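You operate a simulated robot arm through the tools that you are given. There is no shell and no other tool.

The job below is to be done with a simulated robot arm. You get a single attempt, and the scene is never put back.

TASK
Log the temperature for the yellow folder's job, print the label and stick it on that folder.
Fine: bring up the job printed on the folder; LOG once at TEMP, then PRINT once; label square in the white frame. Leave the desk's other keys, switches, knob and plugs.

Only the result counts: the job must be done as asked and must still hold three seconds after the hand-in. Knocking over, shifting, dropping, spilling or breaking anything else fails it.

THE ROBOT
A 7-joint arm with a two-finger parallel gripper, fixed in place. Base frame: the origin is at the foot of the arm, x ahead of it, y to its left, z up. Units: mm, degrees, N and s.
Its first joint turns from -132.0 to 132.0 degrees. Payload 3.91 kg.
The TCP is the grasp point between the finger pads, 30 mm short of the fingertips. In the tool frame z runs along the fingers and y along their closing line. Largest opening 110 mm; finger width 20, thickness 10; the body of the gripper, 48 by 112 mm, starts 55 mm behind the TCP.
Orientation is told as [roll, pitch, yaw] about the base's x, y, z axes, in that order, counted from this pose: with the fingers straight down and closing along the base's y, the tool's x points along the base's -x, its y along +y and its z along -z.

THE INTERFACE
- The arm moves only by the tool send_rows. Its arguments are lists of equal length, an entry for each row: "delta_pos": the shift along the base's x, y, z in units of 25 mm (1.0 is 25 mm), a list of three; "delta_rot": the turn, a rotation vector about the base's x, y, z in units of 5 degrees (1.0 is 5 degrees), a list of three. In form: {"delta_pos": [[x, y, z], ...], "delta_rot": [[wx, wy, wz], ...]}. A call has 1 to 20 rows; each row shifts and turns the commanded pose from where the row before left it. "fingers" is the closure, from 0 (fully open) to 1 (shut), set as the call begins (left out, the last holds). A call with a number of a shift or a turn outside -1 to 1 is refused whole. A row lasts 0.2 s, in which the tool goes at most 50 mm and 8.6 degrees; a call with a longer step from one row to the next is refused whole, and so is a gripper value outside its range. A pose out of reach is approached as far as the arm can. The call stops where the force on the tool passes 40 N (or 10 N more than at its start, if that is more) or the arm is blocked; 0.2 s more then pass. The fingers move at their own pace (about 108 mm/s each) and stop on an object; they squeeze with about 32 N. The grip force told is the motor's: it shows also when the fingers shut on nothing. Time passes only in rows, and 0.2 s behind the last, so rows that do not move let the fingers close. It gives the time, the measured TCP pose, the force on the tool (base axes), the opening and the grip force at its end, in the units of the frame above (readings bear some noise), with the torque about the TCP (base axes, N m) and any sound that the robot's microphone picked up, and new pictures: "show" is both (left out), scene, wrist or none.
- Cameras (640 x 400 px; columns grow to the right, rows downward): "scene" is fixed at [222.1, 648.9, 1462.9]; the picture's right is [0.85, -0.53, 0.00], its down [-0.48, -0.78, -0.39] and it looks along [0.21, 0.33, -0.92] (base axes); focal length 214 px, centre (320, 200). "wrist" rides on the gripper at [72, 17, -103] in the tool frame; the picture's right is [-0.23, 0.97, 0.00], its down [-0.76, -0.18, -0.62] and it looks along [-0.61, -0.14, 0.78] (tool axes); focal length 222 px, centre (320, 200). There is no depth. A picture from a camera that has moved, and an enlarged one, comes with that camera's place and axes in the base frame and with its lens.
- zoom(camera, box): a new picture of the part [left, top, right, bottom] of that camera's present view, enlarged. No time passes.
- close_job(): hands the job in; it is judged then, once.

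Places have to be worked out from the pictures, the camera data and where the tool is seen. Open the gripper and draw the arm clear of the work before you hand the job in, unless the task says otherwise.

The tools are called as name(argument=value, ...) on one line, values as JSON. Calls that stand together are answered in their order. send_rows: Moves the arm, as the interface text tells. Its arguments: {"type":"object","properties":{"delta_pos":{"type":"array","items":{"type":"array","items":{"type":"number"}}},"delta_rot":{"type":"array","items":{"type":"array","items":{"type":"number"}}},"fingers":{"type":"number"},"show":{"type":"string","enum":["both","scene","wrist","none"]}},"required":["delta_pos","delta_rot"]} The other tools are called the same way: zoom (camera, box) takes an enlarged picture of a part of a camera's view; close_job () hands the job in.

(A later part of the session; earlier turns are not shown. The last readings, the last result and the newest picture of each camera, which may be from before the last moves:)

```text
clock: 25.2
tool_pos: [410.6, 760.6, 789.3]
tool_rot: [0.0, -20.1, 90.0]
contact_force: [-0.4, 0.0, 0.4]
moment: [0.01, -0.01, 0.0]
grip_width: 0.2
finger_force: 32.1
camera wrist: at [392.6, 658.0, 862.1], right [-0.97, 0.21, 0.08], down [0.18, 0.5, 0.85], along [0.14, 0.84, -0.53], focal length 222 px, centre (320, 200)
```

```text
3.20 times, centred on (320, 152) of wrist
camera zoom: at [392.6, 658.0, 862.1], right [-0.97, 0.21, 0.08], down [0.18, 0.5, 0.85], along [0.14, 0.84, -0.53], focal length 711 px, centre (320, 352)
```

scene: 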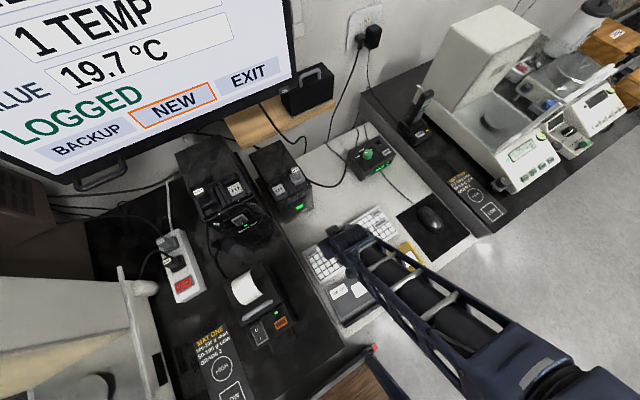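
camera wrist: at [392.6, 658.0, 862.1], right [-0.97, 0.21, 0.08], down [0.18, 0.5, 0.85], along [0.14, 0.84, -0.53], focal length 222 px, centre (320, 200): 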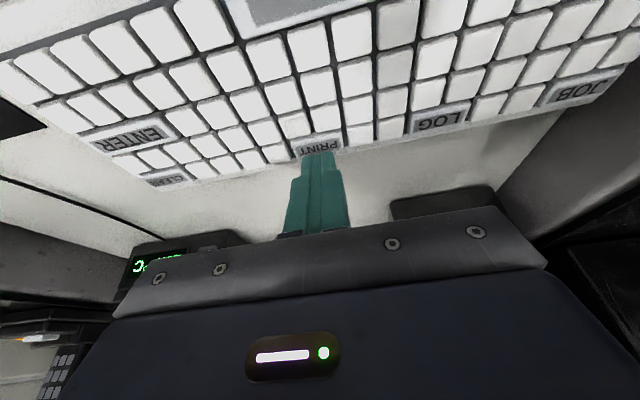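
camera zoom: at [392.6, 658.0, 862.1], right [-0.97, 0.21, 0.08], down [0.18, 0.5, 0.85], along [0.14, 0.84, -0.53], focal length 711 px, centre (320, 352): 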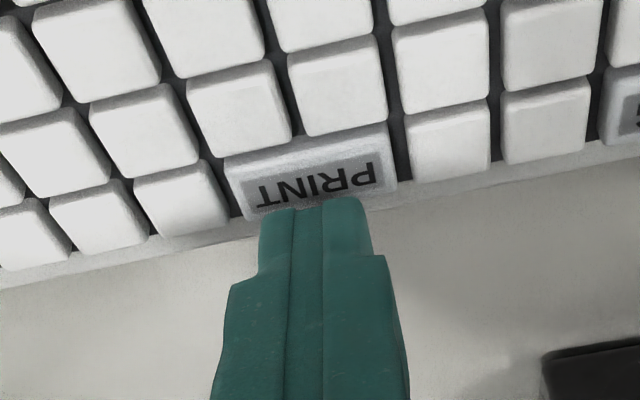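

PRINT is aligned the same way; one identical stroke.

send_rows(delta_pos=[[0, 0, -0.16], [0, 0, -0.04], [0, 0, -0.04], [0, 0, -0.04], [0, 0, -0.04], [0, 0, 0], [0, 0, 0.12], [0, 0, 0.12], [0, 0, 0.08]], delta_rot=[[0, 0, 0], [0, 0, 0], [0, 0, 0], [0, 0, 0], [0, 0, 0], [0, 0, 0], [0, 0, 0], [0, 0, 0], [0, 0, 0]], show="scene")

zoom(camera="scene", box=[0, 0, 320, 200])

zoom(camera="scene", box=[200, 250, 330, 340])

```text
clock: 27.2
tool_pos: [409.9, 761.1, 788.1]
tool_rot: [0.0, -19.9, 90.0]
contact_force: [-0.3, 0.8, -0.3]
moment: [0.02, -0.02, 0.02]
grip_width: 0.0
finger_force: 32.1
heard: click
```

scene: 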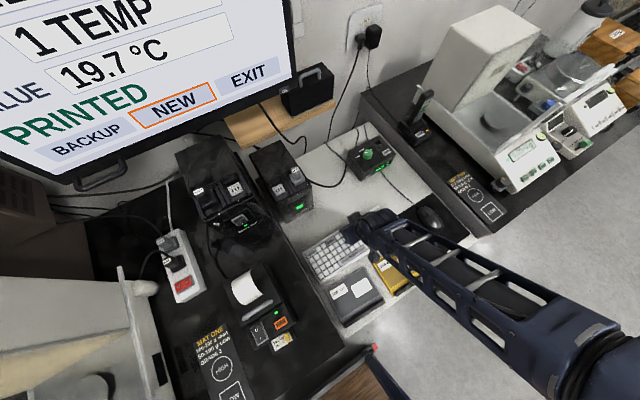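

```text
2.00 times, centred on (160, 100) of scene
camera zoom: at [222.1, 648.9, 1462.9], right [0.85, -0.53, 0.0], down [-0.48, -0.78, -0.39], along [0.21, 0.33, -0.92], focal length 429 px, centre (640, 400)
```

zoom: 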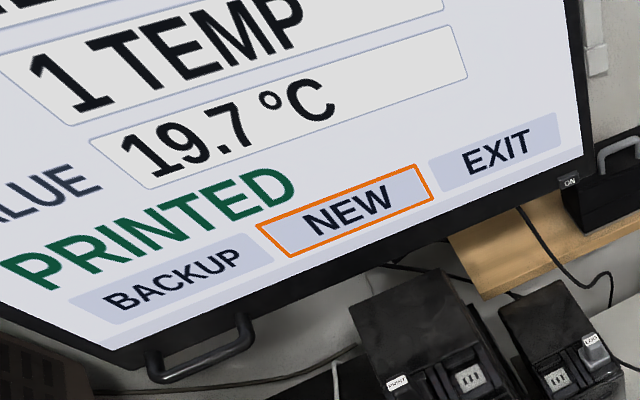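

```text
4.44 times, centred on (265, 295) of scene
camera zoom: at [222.1, 648.9, 1462.9], right [0.85, -0.53, 0.0], down [-0.48, -0.78, -0.39], along [0.21, 0.33, -0.92], focal length 953 px, centre (564, -222)
```

zoom: 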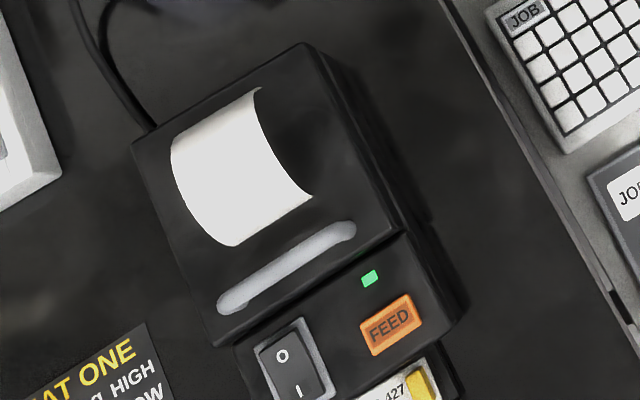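

PRINTED; the label came out at the printer's front. I lift away from the keyboard and look closely at the label.

zoom(camera="scene", box=[240, 305, 336, 365])

send_rows(delta_pos=[[0, 0, 1], [0, 0, 1], [0, -0.3, 1], [-0.5, -0.6, 1], [-1, -0.6, 0.5], [-1, -0.6, 0.3], [-1, -0.6, 0.3], [-1, -0.6, 0.3]], delta_rot=[[0, 0, 0], [-0.5, 0, 0], [-0.5, 0, 0], [-0.5, 0, 0], [-0.5, 0, 0], [-0.5, 0, 0], [-0.5, 0, 0], [-1, 0, 0]], fingers=0, show="both")

```text
6.67 times, centred on (288, 335) of scene
camera zoom: at [222.1, 648.9, 1462.9], right [0.85, -0.53, 0.0], down [-0.48, -0.78, -0.39], along [0.21, 0.33, -0.92], focal length 1430 px, centre (533, -700)
```

zoom: 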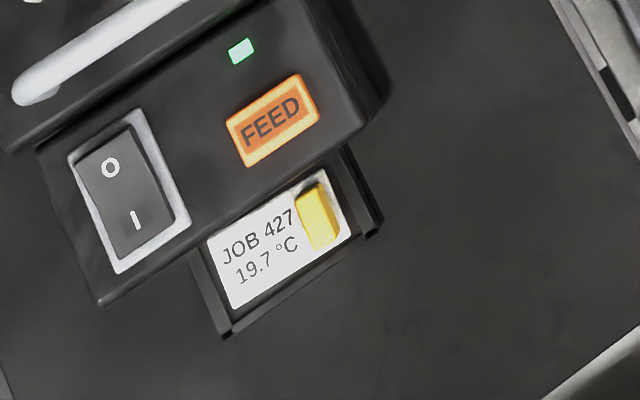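

```text
clock: 29.0
tool_pos: [296.5, 680.9, 923.2]
tool_rot: [0.0, 0.0, 90.1]
contact_force: [-0.2, -1.1, -0.2]
moment: [0.0, 0.05, 0.01]
grip_width: 110.2
finger_force: 0.0
camera wrist: at [279.8, 607.9, 1026.9], right [-0.97, 0.23, 0.0], down [0.18, 0.76, 0.62], along [0.14, 0.61, -0.78], focal length 222 px, centre (320, 200)
```

scene: 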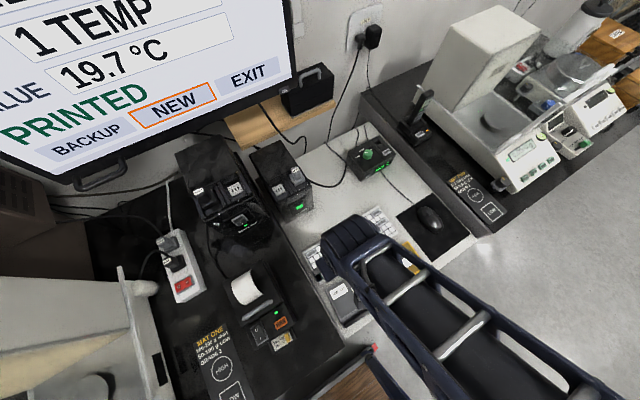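
wrist: 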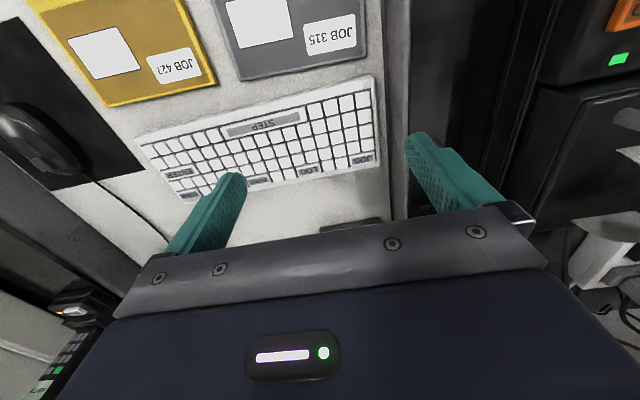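

The label (JOB 427, 19.7 °C) lies on the printer's front tray with a yellow grip tab, around (62, 595, ~740). I open the fingers and move above it for a close view, staying high over the printer.

send_rows(delta_pos=[[0, -0.3, 1], [-0.94, -0.36, 0.2], [-0.94, -0.36, 0], [-0.94, -0.36, 0], [-0.94, -0.36, 0], [-0.94, -0.36, 0], [-0.94, -0.36, 0], [-0.94, -0.36, 0], [-0.94, -0.36, 0], [-0.94, -0.36, 0], [-0.94, -0.36, 0]], delta_rot=[[0, 0, 0], [0, 0, 0], [0, 0, 0], [0, 0, 0], [0, 0, 0], [0, 0, 0], [0, 0, 0], [0, 0, 0], [0, 0, 0], [0, 0, 0], [0, 0, 0]], show="both")

zoom(camera="wrist", box=[220, 0, 420, 125])

```text
clock: 31.4
tool_pos: [61.4, 579.7, 954.7]
tool_rot: [0.1, 0.0, 90.0]
contact_force: [1.0, 0.2, 0.7]
moment: [0.0, 0.02, -0.02]
grip_width: 110.0
finger_force: 0.0
camera wrist: at [44.7, 508.2, 1057.5], right [-0.97, 0.23, 0.0], down [0.18, 0.76, 0.62], along [0.14, 0.61, -0.78], focal length 222 px, centre (320, 200)
```

scene: 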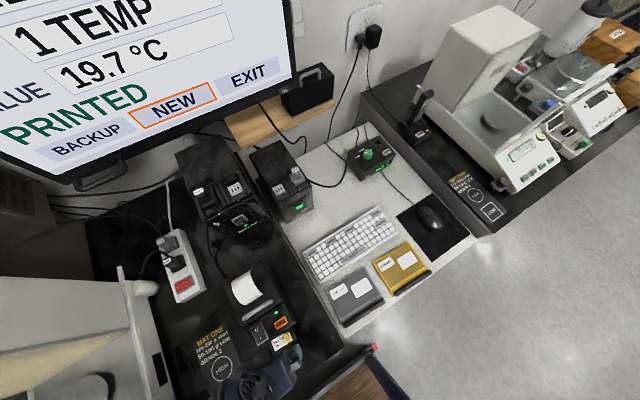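
wrist: 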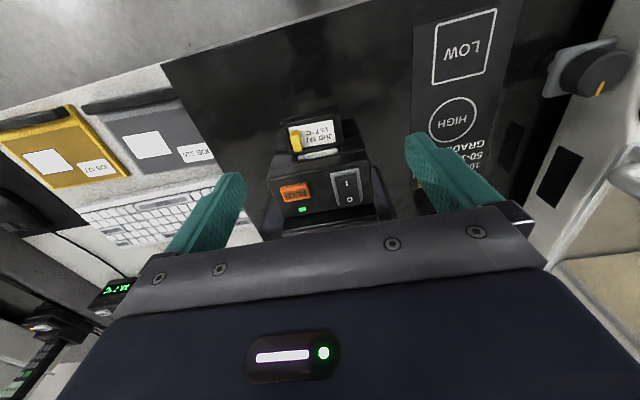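

```text
3.20 times, centred on (320, 62) of wrist
camera zoom: at [44.7, 508.2, 1057.5], right [-0.97, 0.23, 0.0], down [0.18, 0.76, 0.62], along [0.14, 0.61, -0.78], focal length 711 px, centre (320, 640)
```

zoom: 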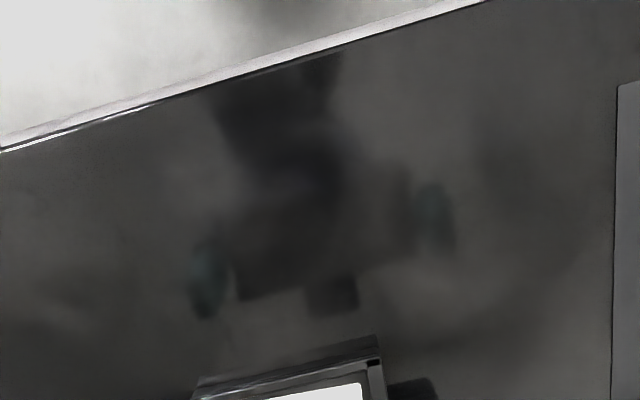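

Label and printer front are in view; zooming on label and the folder frames.

zoom(camera="wrist", box=[250, 90, 400, 215])

zoom(camera="wrist", box=[270, 105, 366, 165])

zoom(camera="scene", box=[240, 305, 336, 365])

zoom(camera="scene", box=[360, 230, 440, 300])

```text
3.20 times, centred on (325, 152) of wrist
camera zoom: at [44.7, 508.2, 1057.5], right [-0.97, 0.23, 0.0], down [0.18, 0.76, 0.62], along [0.14, 0.61, -0.78], focal length 711 px, centre (304, 352)
```

zoom: 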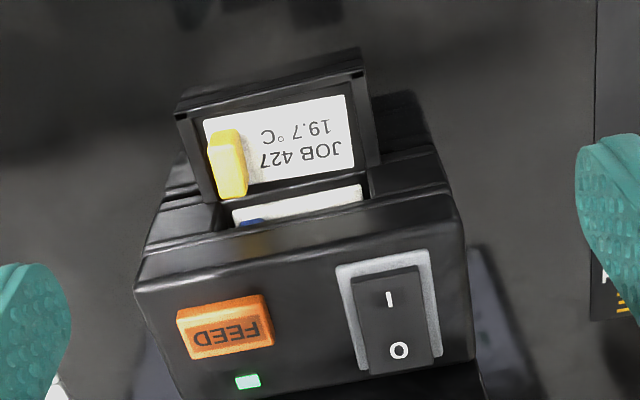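

```text
6.67 times, centred on (318, 135) of wrist
camera zoom: at [44.7, 508.2, 1057.5], right [-0.97, 0.23, 0.0], down [0.18, 0.76, 0.62], along [0.14, 0.61, -0.78], focal length 1481 px, centre (333, 633)
```

zoom: 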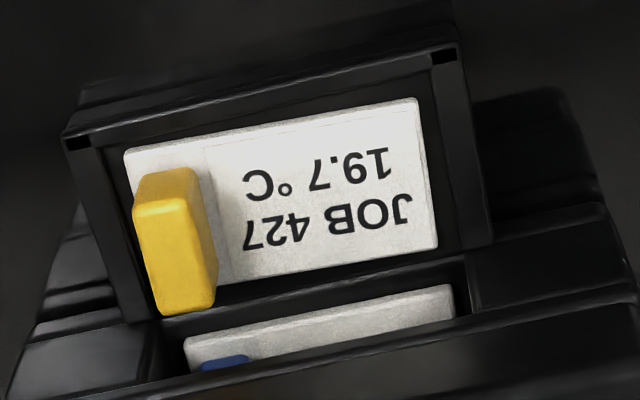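

```text
6.67 times, centred on (288, 335) of scene
camera zoom: at [222.1, 648.9, 1462.9], right [0.85, -0.53, 0.0], down [-0.48, -0.78, -0.39], along [0.21, 0.33, -0.92], focal length 1430 px, centre (533, -700)
```

zoom: 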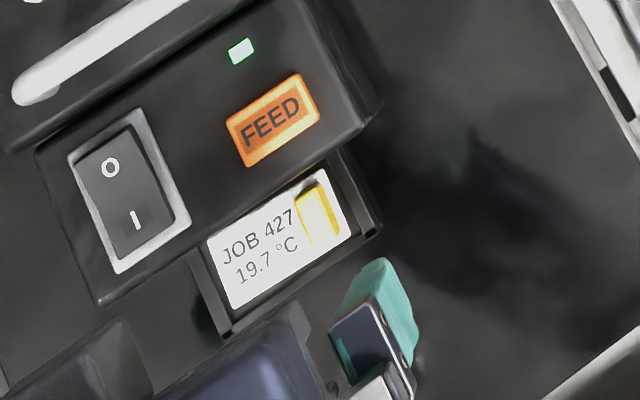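

```text
5.71 times, centred on (400, 265) of scene
camera zoom: at [222.1, 648.9, 1462.9], right [0.85, -0.53, 0.0], down [-0.48, -0.78, -0.39], along [0.21, 0.33, -0.92], focal length 1226 px, centre (-137, -171)
```

zoom: 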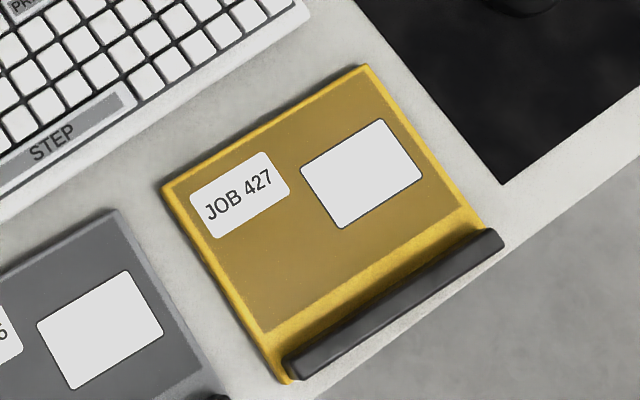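

The label sits on a raised tray (z≈812) and is about 50 mm wide with an upright yellow tab on its +x end. I take larger zooms of the tab for dimensions.

zoom(camera="scene", box=[266, 324, 298, 344])

zoom(camera="wrist", box=[284, 118, 332, 148])

zoom(camera="wrist", box=[0, 90, 140, 200])

```text
16.00 times, centred on (282, 334) of scene
camera zoom: at [222.1, 648.9, 1462.9], right [0.85, -0.53, 0.0], down [-0.48, -0.78, -0.39], along [0.21, 0.33, -0.92], focal length 3432 px, centre (928, -1944)
```

zoom: 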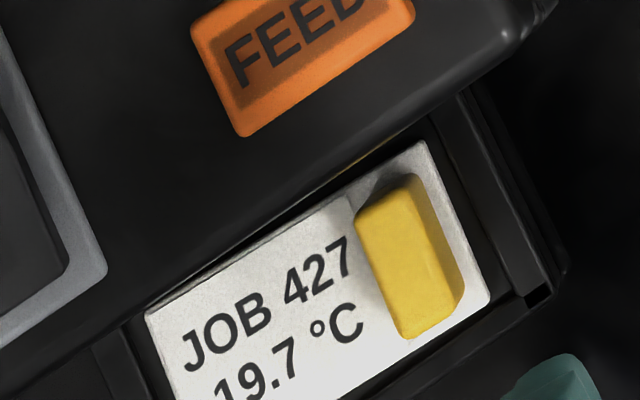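

```text
13.33 times, centred on (308, 133) of wrist
camera zoom: at [44.7, 508.2, 1057.5], right [-0.97, 0.23, 0.0], down [0.18, 0.76, 0.62], along [0.14, 0.61, -0.78], focal length 2962 px, centre (480, 1093)
```

zoom: 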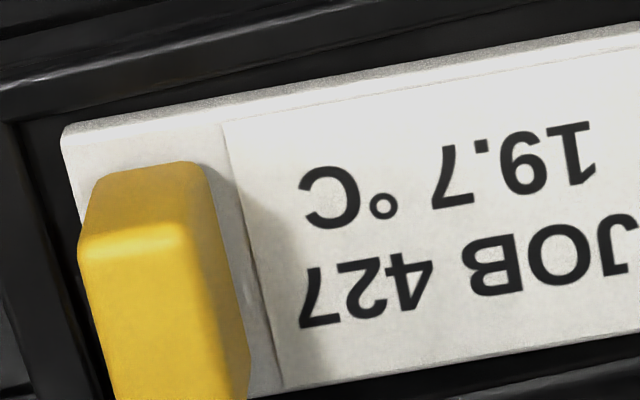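

```text
3.64 times, centred on (70, 145) of wrist
camera zoom: at [44.7, 508.2, 1057.5], right [-0.97, 0.23, 0.0], down [0.18, 0.76, 0.62], along [0.14, 0.61, -0.78], focal length 808 px, centre (1229, 400)
```

zoom: 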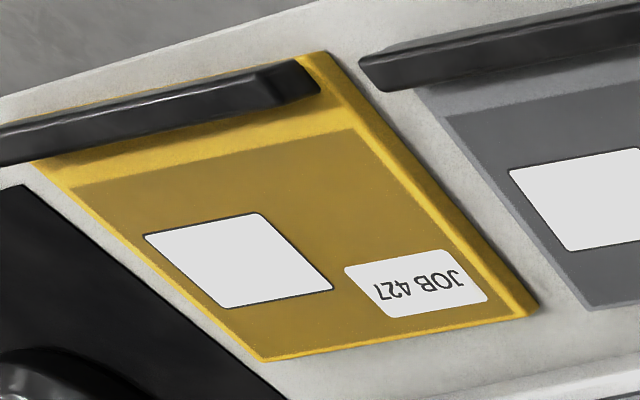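

Label ≈49×26 mm with tab ≈9.5×17.6 mm (top z≈832) centred near (93.6, 602.4), the printer turned about −3°. I hover above the tab with yaw −3° to verify alignment.

send_rows(delta_pos=[[0.316, 0.194, -0.39], [0.316, 0.194, -0.39], [0.316, 0.194, -0.39], [0.316, 0.194, -0.39]], delta_rot=[[0, 0, -0.15], [0, 0, -0.15], [0, 0, -0.15], [0, 0, -0.15]], show="both")

zoom(camera="wrist", box=[240, 80, 400, 180])

zoom(camera="wrist", box=[296, 110, 344, 140])

```text
clock: 32.4
tool_pos: [92.5, 600.3, 916.0]
tool_rot: [0.0, -0.1, 86.9]
contact_force: [-0.4, 0.5, 0.2]
moment: [0.04, 0.01, 0.01]
grip_width: 109.9
finger_force: 0.0
camera wrist: at [72.5, 528.3, 1018.9], right [-0.96, 0.28, 0.0], down [0.22, 0.75, 0.62], along [0.17, 0.6, -0.78], focal length 222 px, centre (320, 200)
```

scene: 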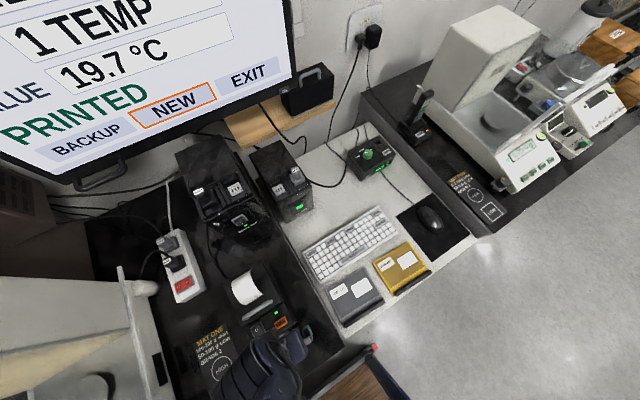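
wrist: 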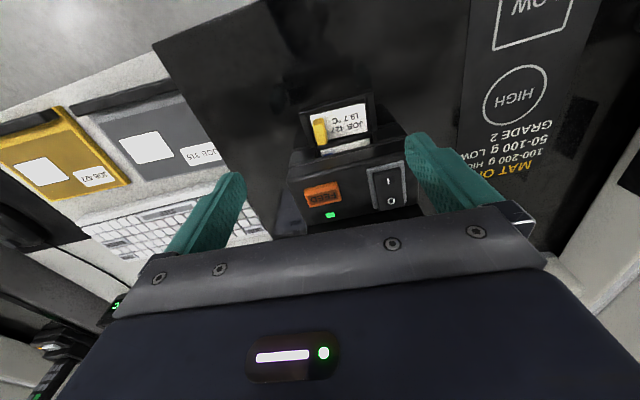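

```text
4.00 times, centred on (320, 130) of wrist
camera zoom: at [72.5, 528.3, 1018.9], right [-0.96, 0.28, 0.0], down [0.22, 0.75, 0.62], along [0.17, 0.6, -0.78], focal length 888 px, centre (320, 480)
```

zoom: 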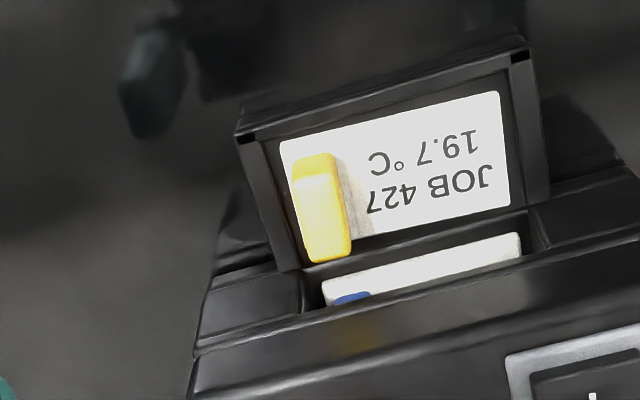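

```text
13.33 times, centred on (320, 125) of wrist
camera zoom: at [72.5, 528.3, 1018.9], right [-0.96, 0.28, 0.0], down [0.22, 0.75, 0.62], along [0.17, 0.6, -0.78], focal length 2962 px, centre (320, 1200)
```

zoom: 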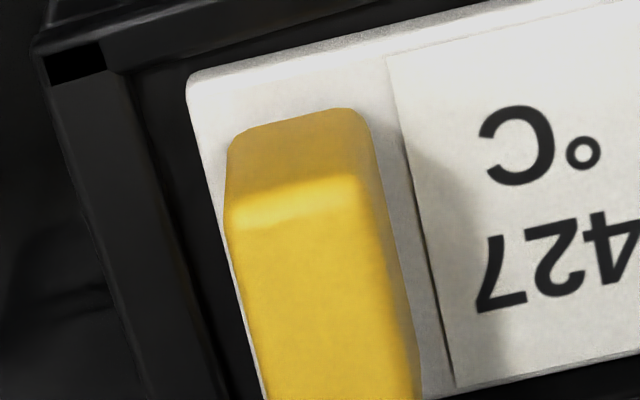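

The tab's centre comes out at (93.8, 602.6), top z≈832, label top ≈815 and tray rails no higher. I narrow the fingers to ~40 mm and descend to tips ≈5 mm over the label, slightly on the front side to stay clear of the printer panel.

send_rows(delta_pos=[[0, 0, 0], [0, 0.02, -0.6], [0, 0, -0.6], [0, 0, -0.6], [0, 0, -0.4], [0, 0, -0.24]], delta_rot=[[0, 0, 0], [0, 0, 0], [0, 0, 0], [0, 0, 0], [0, 0, 0], [0, 0, 0]], fingers=0.63, show="both")

zoom(camera="wrist", box=[240, 100, 400, 200])

zoom(camera="scene", box=[250, 315, 330, 365])

```text
clock: 33.8
tool_pos: [92.0, 601.7, 854.3]
tool_rot: [0.2, 0.0, 86.9]
contact_force: [0.2, 0.0, 0.1]
moment: [-0.03, -0.01, 0.0]
grip_width: 40.9
finger_force: 0.0
camera wrist: at [72.2, 530.8, 956.9], right [-0.96, 0.28, 0.0], down [0.22, 0.75, 0.62], along [0.17, 0.6, -0.78], focal length 222 px, centre (320, 200)
```

scene: 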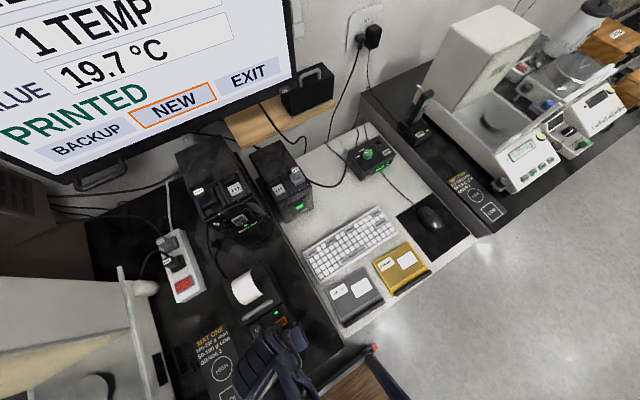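
wrist: 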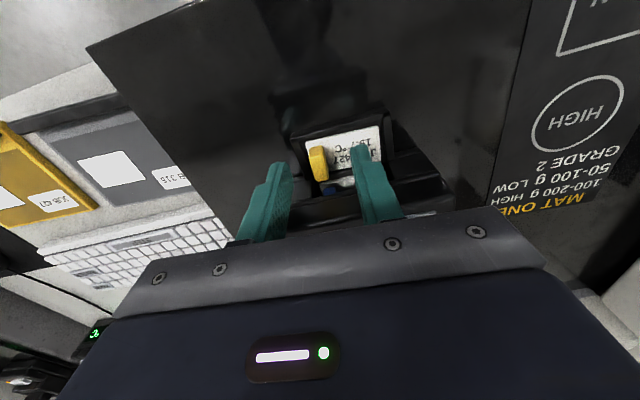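

```text
4.00 times, centred on (320, 150) of wrist
camera zoom: at [72.2, 530.8, 956.9], right [-0.96, 0.28, 0.0], down [0.22, 0.75, 0.62], along [0.17, 0.6, -0.78], focal length 888 px, centre (320, 400)
```

zoom: 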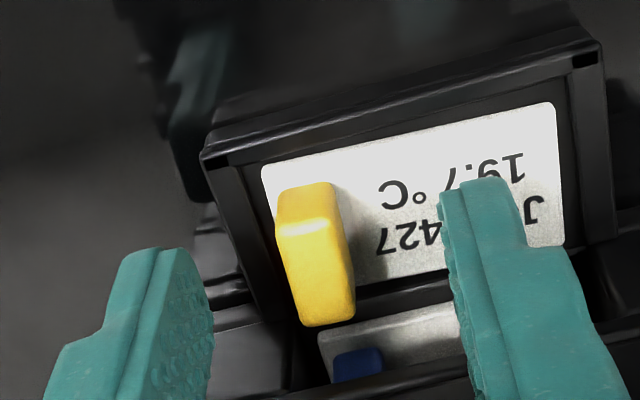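

```text
8.00 times, centred on (290, 340) of scene
camera zoom: at [222.1, 648.9, 1462.9], right [0.85, -0.53, 0.0], down [-0.48, -0.78, -0.39], along [0.21, 0.33, -0.92], focal length 1716 px, centre (560, -920)
```

zoom: 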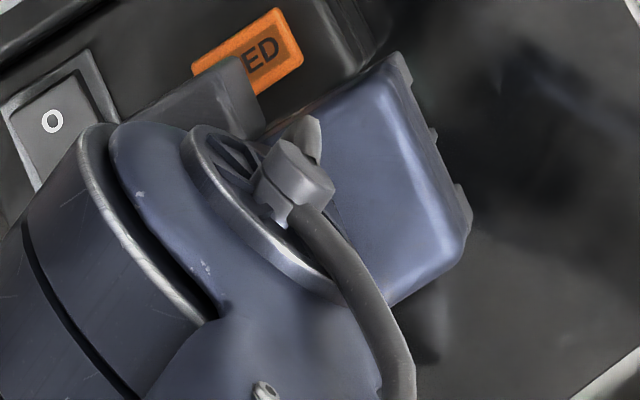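

The tab is centred between the fingers. I lower 8 mm more in small steps (tips ≈816) and check for contact before closing.

send_rows(delta_pos=[[0, 0.02, -0.16], [0, 0, -0.08], [0, 0, -0.08]], delta_rot=[[0, 0, 0], [0, 0, 0], [0, 0, 0]], show="wrist")

zoom(camera="wrist", box=[240, 100, 400, 200])

```text
clock: 34.6
tool_pos: [93.6, 603.2, 845.8]
tool_rot: [0.0, 0.0, 87.0]
contact_force: [0.1, 0.7, -0.8]
moment: [0.02, 0.03, -0.01]
grip_width: 40.8
finger_force: 0.0
camera wrist: at [73.1, 530.9, 949.3], right [-0.96, 0.28, 0.0], down [0.22, 0.75, 0.62], along [0.17, 0.6, -0.78], focal length 222 px, centre (320, 200)
```

wrist: 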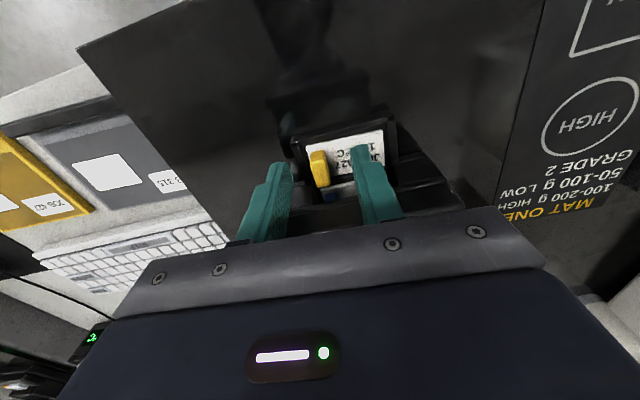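

```text
4.00 times, centred on (320, 150) of wrist
camera zoom: at [73.1, 530.9, 949.3], right [-0.96, 0.28, 0.0], down [0.22, 0.75, 0.62], along [0.17, 0.6, -0.78], focal length 888 px, centre (320, 400)
```

zoom: 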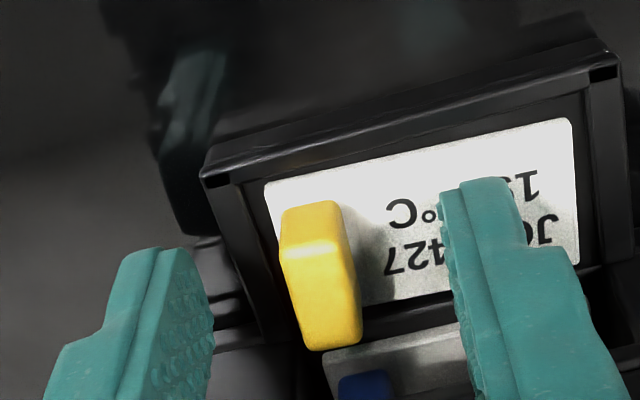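

No contact yet; two more 1 mm steps for a deeper grip, watching force.

send_rows(delta_pos=[[0, 0, -0.04], [0, 0, -0.04]], delta_rot=[[0, 0, 0], [0, 0, 0]], show="none")

```text
clock: 35.2
tool_pos: [94.5, 601.7, 844.7]
tool_rot: [0.0, 0.0, 87.0]
contact_force: [-0.5, 1.6, 3.9]
moment: [0.03, 0.1, -0.03]
grip_width: 41.0
finger_force: 0.5
```

A light contact (≈4 N) showed at tips ≈814, so I back up 1.5 mm and close on the tab.

send_rows(delta_pos=[[0, 0, 0.06], [0, 0, 0], [0, 0, 0], [0, 0, 0]], delta_rot=[[0, 0, 0], [0, 0, 0], [0, 0, 0], [0, 0, 0]], show="none")

send_rows(delta_pos=[[0, 0, 0], [0, 0, 0], [0, 0, 0], [0, 0, 0]], delta_rot=[[0, 0, 0], [0, 0, 0], [0, 0, 0], [0, 0, 0]], fingers=1, show="wrist")

zoom(camera="wrist", box=[240, 100, 400, 200])

```text
clock: 36.2
tool_pos: [94.0, 600.7, 845.1]
tool_rot: [0.1, 0.0, 87.0]
contact_force: [0.4, 0.4, -0.3]
moment: [0.0, 0.01, -0.02]
grip_width: 40.9
finger_force: 0.0
```

```text
clock: 37.2
tool_pos: [92.8, 602.1, 845.9]
tool_rot: [0.1, 0.0, 87.0]
contact_force: [0.3, -0.1, 0.3]
moment: [-0.01, -0.03, -0.03]
grip_width: 8.0
finger_force: 31.9
camera wrist: at [73.4, 530.2, 948.8], right [-0.96, 0.28, 0.0], down [0.22, 0.75, 0.62], along [0.17, 0.6, -0.78], focal length 222 px, centre (320, 200)
```

wrist: 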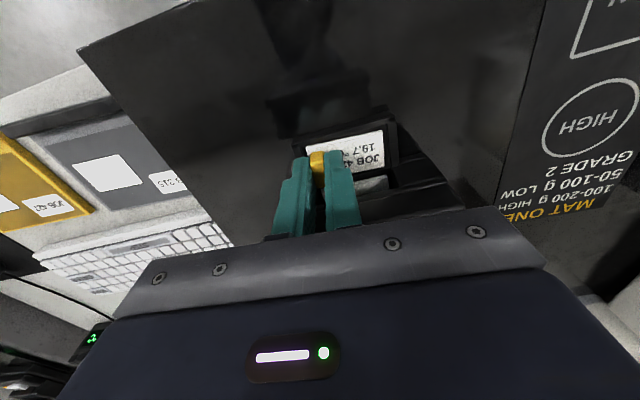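

```text
4.00 times, centred on (320, 150) of wrist
camera zoom: at [73.4, 530.2, 948.8], right [-0.96, 0.28, 0.0], down [0.22, 0.75, 0.62], along [0.17, 0.6, -0.78], focal length 888 px, centre (320, 400)
```

zoom: 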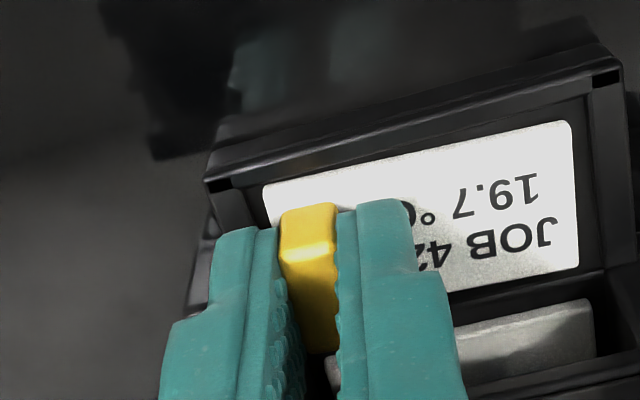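

The tab is gripped (8 mm wide, 32 N). I lift slowly 10 mm straight up and check that the label comes along.

send_rows(delta_pos=[[0, 0, 0.08], [0, 0, 0.08], [0, 0, 0.12], [0, 0, 0.12]], delta_rot=[[0, 0, 0], [0, 0, 0], [0, 0, 0], [0, 0, 0]], show="wrist")

zoom(camera="wrist", box=[240, 100, 400, 200])

```text
clock: 38.2
tool_pos: [92.6, 602.1, 854.8]
tool_rot: [0.1, -0.1, 87.0]
contact_force: [0.7, 0.9, -0.7]
moment: [0.0, 0.01, -0.04]
grip_width: 8.1
finger_force: 32.2
camera wrist: at [73.1, 530.6, 958.5], right [-0.96, 0.28, 0.0], down [0.22, 0.75, 0.62], along [0.17, 0.6, -0.78], focal length 222 px, centre (320, 200)
```

wrist: 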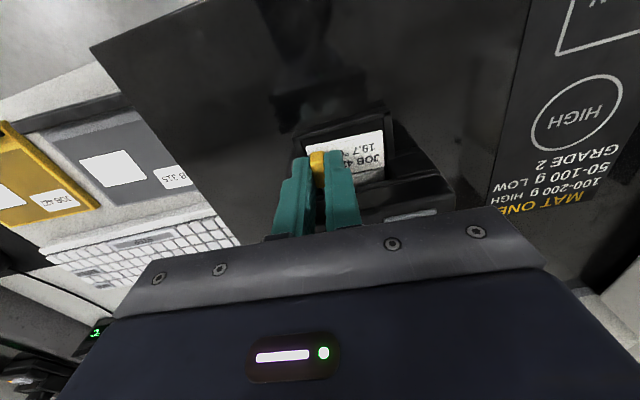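

```text
4.00 times, centred on (320, 150) of wrist
camera zoom: at [73.1, 530.6, 958.5], right [-0.96, 0.28, 0.0], down [0.22, 0.75, 0.62], along [0.17, 0.6, -0.78], focal length 888 px, centre (320, 400)
```

zoom: 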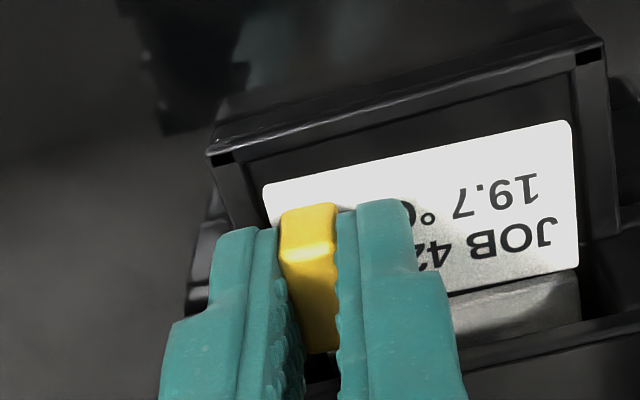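

The label lifted cleanly. I draw it forward and up, clear of the printer, then carry it over toward the yellow folder.

send_rows(delta_pos=[[0, -0.25, 0.4], [0, -0.25, 0.8], [0, 0, 1], [0, 0, 1], [0.3, 0, 0.3], [0.7, 0, 0], [0.95, -0.03, 0], [0.95, -0.03, 0], [0.95, -0.03, 0], [0.95, -0.03, 0]], delta_rot=[[0, 0, 0], [0, 0, 0], [0, 0, 0], [0, 0, 0], [0, 0, 0], [0, 0, 0], [0, 0, 0], [0, 0, 0], [0, 0, 0], [0, 0, 0]], show="both")

```text
clock: 40.4
tool_pos: [212.7, 585.1, 941.0]
tool_rot: [0.1, 0.1, 87.1]
contact_force: [-0.1, -0.4, -0.5]
moment: [-0.06, -0.03, 0.02]
grip_width: 8.2
finger_force: 31.7
camera wrist: at [192.7, 514.5, 1045.6], right [-0.96, 0.28, 0.0], down [0.22, 0.75, 0.62], along [0.17, 0.6, -0.78], focal length 222 px, centre (320, 200)
```

scene: 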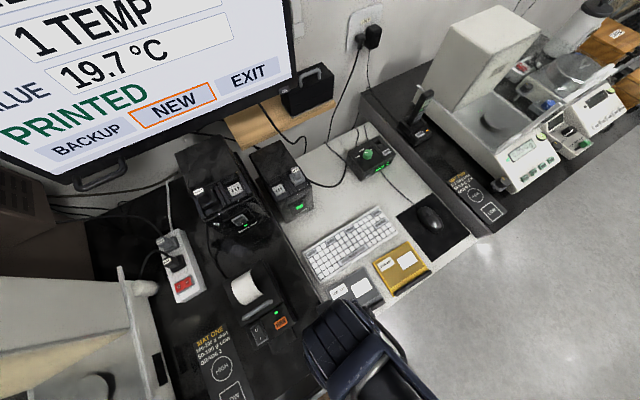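
wrist: 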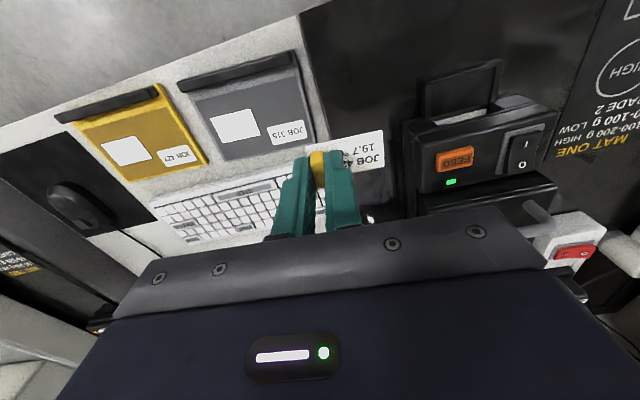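

Label is held steady and level. Continuing to above the yellow folder's frame and lowering partway for a sighting.

send_rows(delta_pos=[[0.97, -0.031, 0], [0.97, -0.031, 0], [0.97, -0.031, 0], [0.97, -0.031, 0], [0.97, -0.031, 0], [0.97, -0.031, 0], [0.97, -0.031, 0], [0.97, -0.031, 0], [0.97, -0.031, 0], [0.97, -0.031, -0.3], [0.97, -0.031, -0.5], [0.97, -0.031, -0.6], [0.97, -0.031, -0.6]], delta_rot=[[0, 0, 0], [0, 0, 0], [0, 0, 0], [0, 0, 0], [0, 0, 0], [0, 0, 0], [0, 0, 0], [0, 0, 0], [0, 0, 0], [0, 0, 0], [0, 0, 0], [0, 0, 0], [0, 0, 0]], show="both")

zoom(camera="wrist", box=[220, 60, 412, 180])

zoom(camera="scene", box=[360, 230, 440, 300])

```text
clock: 43.2
tool_pos: [528.7, 573.7, 893.3]
tool_rot: [0.1, -0.1, 87.0]
contact_force: [-0.5, 0.3, 0.5]
moment: [0.0, -0.01, 0.02]
grip_width: 8.2
finger_force: 31.6
camera wrist: at [508.4, 503.5, 997.4], right [-0.96, 0.28, 0.0], down [0.22, 0.75, 0.62], along [0.17, 0.6, -0.78], focal length 222 px, centre (320, 200)
```

scene: 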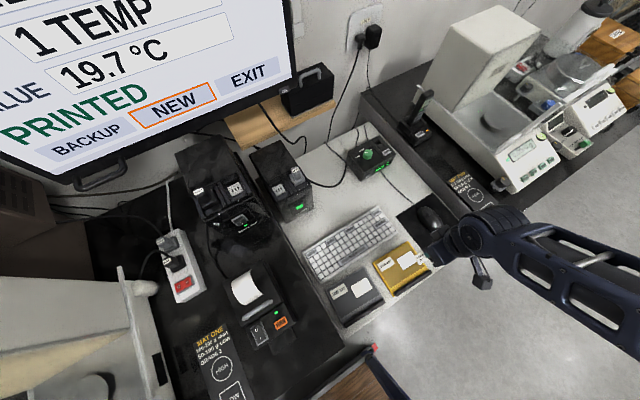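
wrist: 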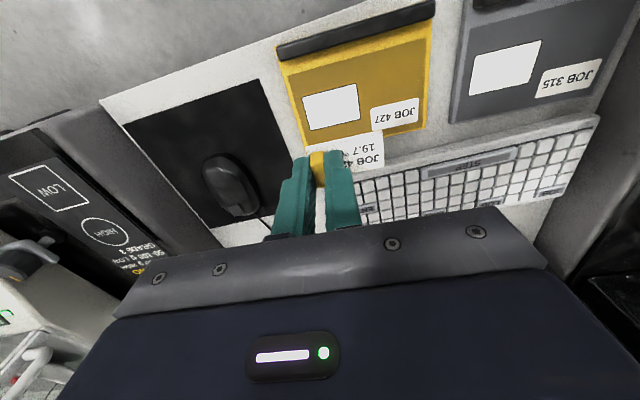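

```text
3.33 times, centred on (316, 120) of wrist
camera zoom: at [508.4, 503.5, 997.4], right [-0.96, 0.28, 0.0], down [0.22, 0.75, 0.62], along [0.17, 0.6, -0.78], focal length 740 px, centre (333, 467)
```

zoom: 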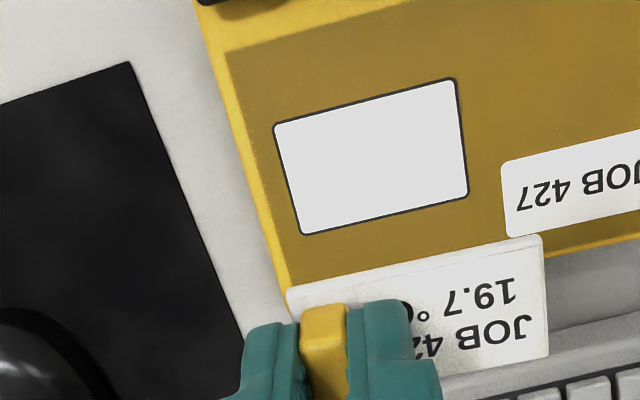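

```text
5.71 times, centred on (400, 265) of scene
camera zoom: at [222.1, 648.9, 1462.9], right [0.85, -0.53, 0.0], down [-0.48, -0.78, -0.39], along [0.21, 0.33, -0.92], focal length 1226 px, centre (-137, -171)
```

zoom: 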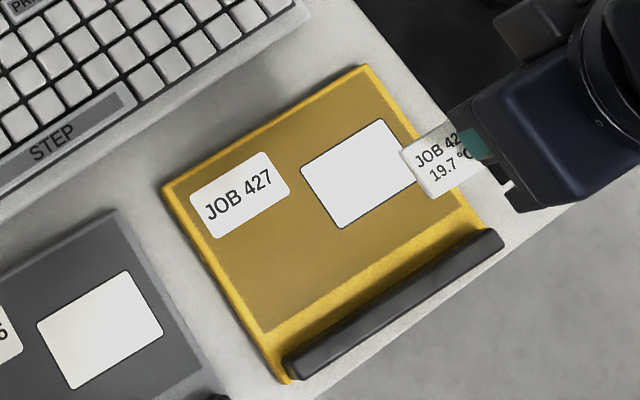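

The frame is aligned with the tool's yaw within about half a degree; the label needs roughly +4.7 mm in x. I apply it and lower to about 25 mm above the folder for a refined sighting.

send_rows(delta_pos=[[0.06, 0, -0.8], [0.06, 0, -0.8], [0.06, 0, -0.8], [0, 0, -0.8], [0, 0, -0.3]], delta_rot=[[0, 0, 0], [0, 0, 0], [0, 0, 0], [0, 0, 0], [0, 0, 0]], show="both")

zoom(camera="wrist", box=[240, 70, 432, 190])

zoom(camera="scene", box=[370, 235, 434, 285])

```text
clock: 44.4
tool_pos: [531.4, 575.3, 804.2]
tool_rot: [0.1, 0.0, 87.1]
contact_force: [0.2, 0.3, -0.5]
moment: [0.02, 0.0, 0.0]
grip_width: 8.2
finger_force: 31.8
camera wrist: at [511.7, 503.5, 908.2], right [-0.96, 0.28, 0.0], down [0.22, 0.75, 0.62], along [0.17, 0.6, -0.78], focal length 222 px, centre (320, 200)
```

scene: 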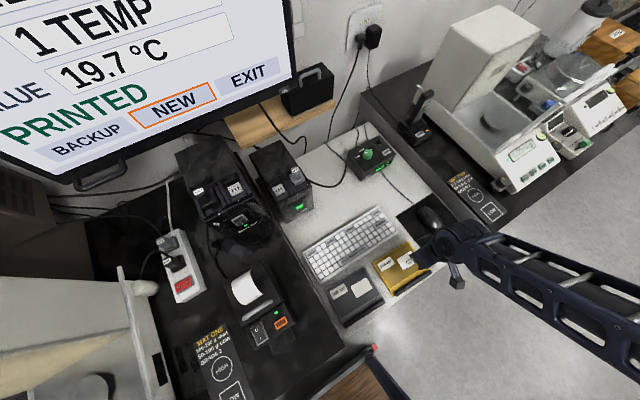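
wrist: 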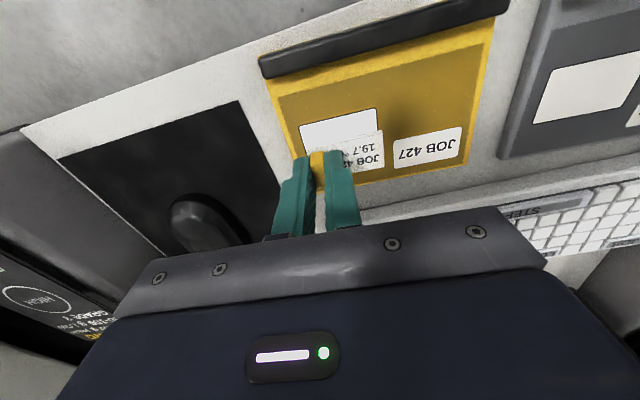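

```text
3.33 times, centred on (336, 130) of wrist
camera zoom: at [511.7, 503.5, 908.2], right [-0.96, 0.28, 0.0], down [0.22, 0.75, 0.62], along [0.17, 0.6, -0.78], focal length 740 px, centre (267, 433)
```

zoom: 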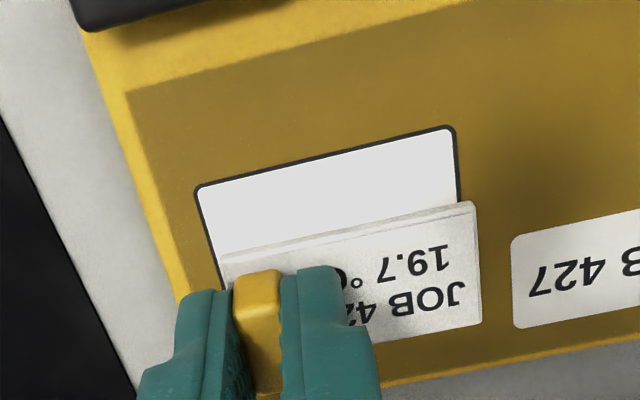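

```text
8.00 times, centred on (402, 260) of scene
camera zoom: at [222.1, 648.9, 1462.9], right [0.85, -0.53, 0.0], down [-0.48, -0.78, -0.39], along [0.21, 0.33, -0.92], focal length 1716 px, centre (-336, -280)
```

zoom: 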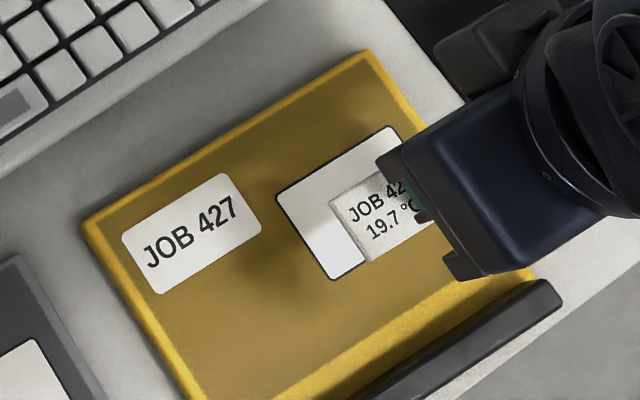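

Refined: the folder top is ~z 735, frame ≈60×37.5 mm; the label needs about +1.5 mm in x and +2.6 mm in y. I apply that and lower to ~10 mm above.

send_rows(delta_pos=[[0.033, 0.05, -0.3], [0.032, 0.05, -0.3], [0, 0, -0.3], [0, 0, -0.12]], delta_rot=[[0, 0, 0], [0, 0, 0], [0, 0, 0], [0, 0, 0]], show="both")

zoom(camera="wrist", box=[250, 80, 410, 180])

zoom(camera="scene", box=[386, 245, 426, 270])

```text
clock: 45.4
tool_pos: [534.1, 578.4, 779.4]
tool_rot: [0.0, 0.0, 87.0]
contact_force: [0.5, 0.1, 0.4]
moment: [-0.02, 0.02, 0.03]
grip_width: 8.1
finger_force: 31.9
camera wrist: at [514.2, 506.9, 882.9], right [-0.96, 0.28, 0.0], down [0.22, 0.75, 0.62], along [0.17, 0.6, -0.78], focal length 222 px, centre (320, 200)
```

scene: 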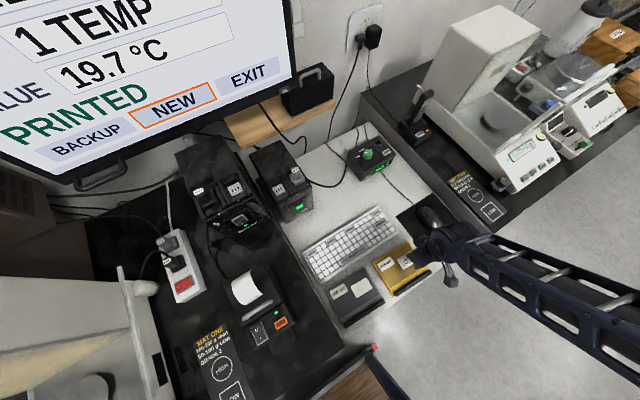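
wrist: 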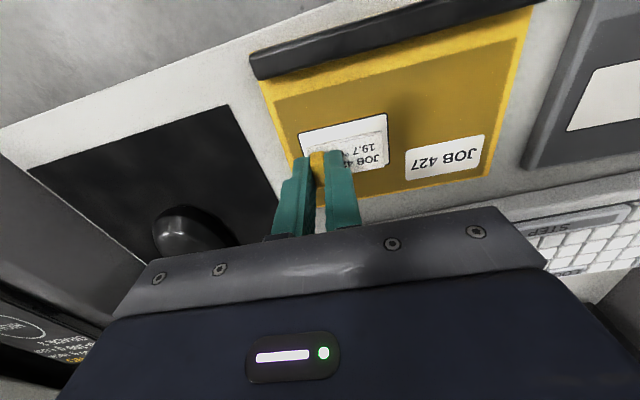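

```text
4.00 times, centred on (330, 130) of wrist
camera zoom: at [514.2, 506.9, 882.9], right [-0.96, 0.28, 0.0], down [0.22, 0.75, 0.62], along [0.17, 0.6, -0.78], focal length 888 px, centre (280, 480)
```

zoom: 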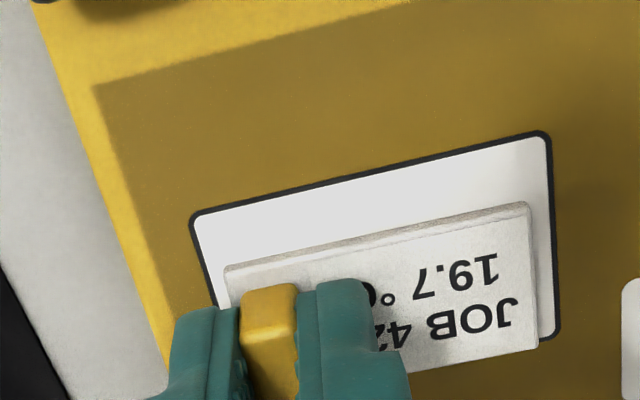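

```text
16.00 times, centred on (406, 258) of scene
camera zoom: at [222.1, 648.9, 1462.9], right [0.85, -0.53, 0.0], down [-0.48, -0.78, -0.39], along [0.21, 0.33, -0.92], focal length 3432 px, centre (-1056, -720)
```

zoom: 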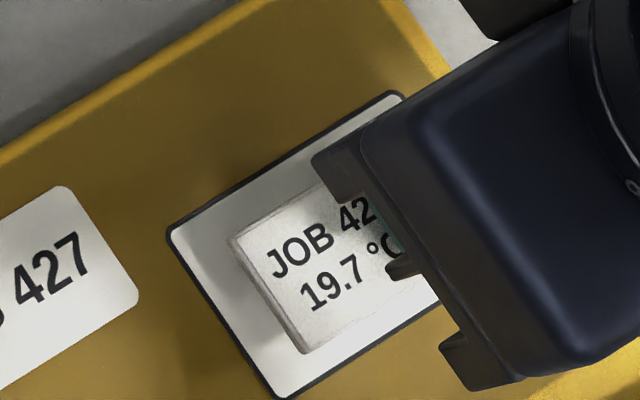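

Label and frame are within ~0.7 mm laterally and parallel. I nudge −0.5 mm in x and lower 6 mm to just above the surface for a last check.

send_rows(delta_pos=[[-0.02, 0.01, -0.08], [0, 0, -0.08], [0, 0, -0.08]], delta_rot=[[0, 0, 0], [0, 0, 0], [0, 0, 0]], show="wrist")

zoom(camera="wrist", box=[250, 80, 410, 180])

zoom(camera="scene", box=[386, 245, 426, 270])

```text
clock: 46.2
tool_pos: [533.6, 577.1, 773.7]
tool_rot: [0.1, 0.0, 86.9]
contact_force: [0.3, 0.4, -0.6]
moment: [-0.03, 0.0, -0.02]
grip_width: 8.0
finger_force: 32.0
camera wrist: at [513.6, 507.1, 877.1], right [-0.96, 0.28, 0.0], down [0.22, 0.75, 0.62], along [0.17, 0.6, -0.78], focal length 222 px, centre (320, 200)
```

wrist: 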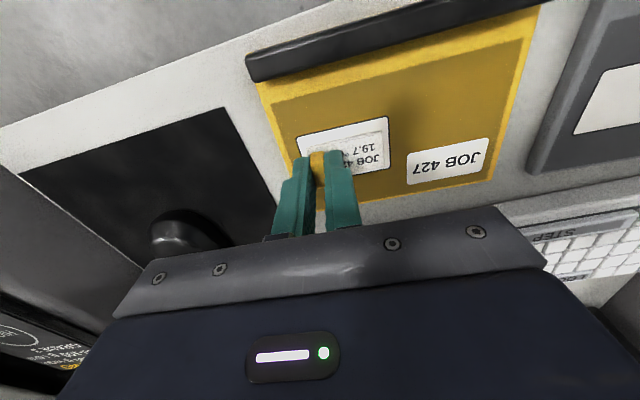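

```text
4.00 times, centred on (330, 130) of wrist
camera zoom: at [513.6, 507.1, 877.1], right [-0.96, 0.28, 0.0], down [0.22, 0.75, 0.62], along [0.17, 0.6, -0.78], focal length 888 px, centre (280, 480)
```

zoom: 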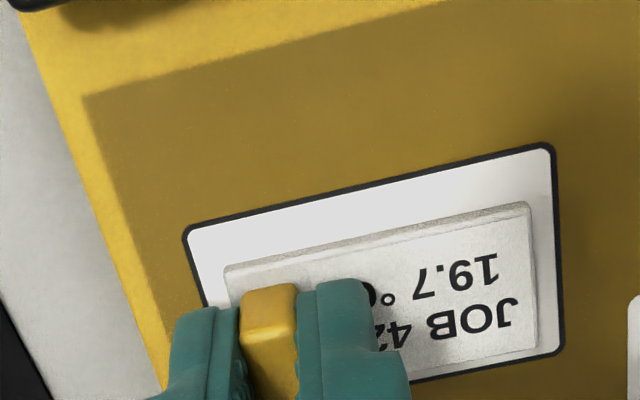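

```text
16.00 times, centred on (406, 258) of scene
camera zoom: at [222.1, 648.9, 1462.9], right [0.85, -0.53, 0.0], down [-0.48, -0.78, -0.39], along [0.21, 0.33, -0.92], focal length 3432 px, centre (-1056, -720)
```

zoom: 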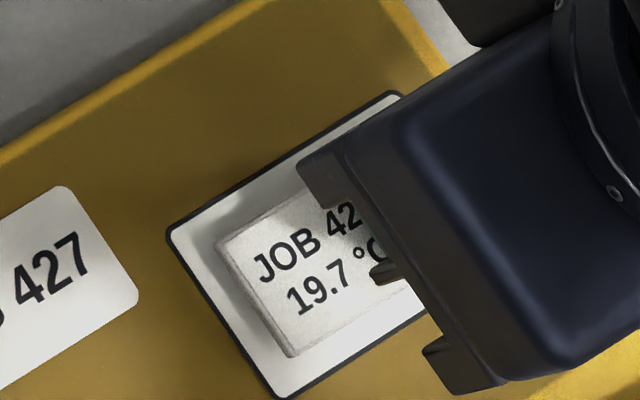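

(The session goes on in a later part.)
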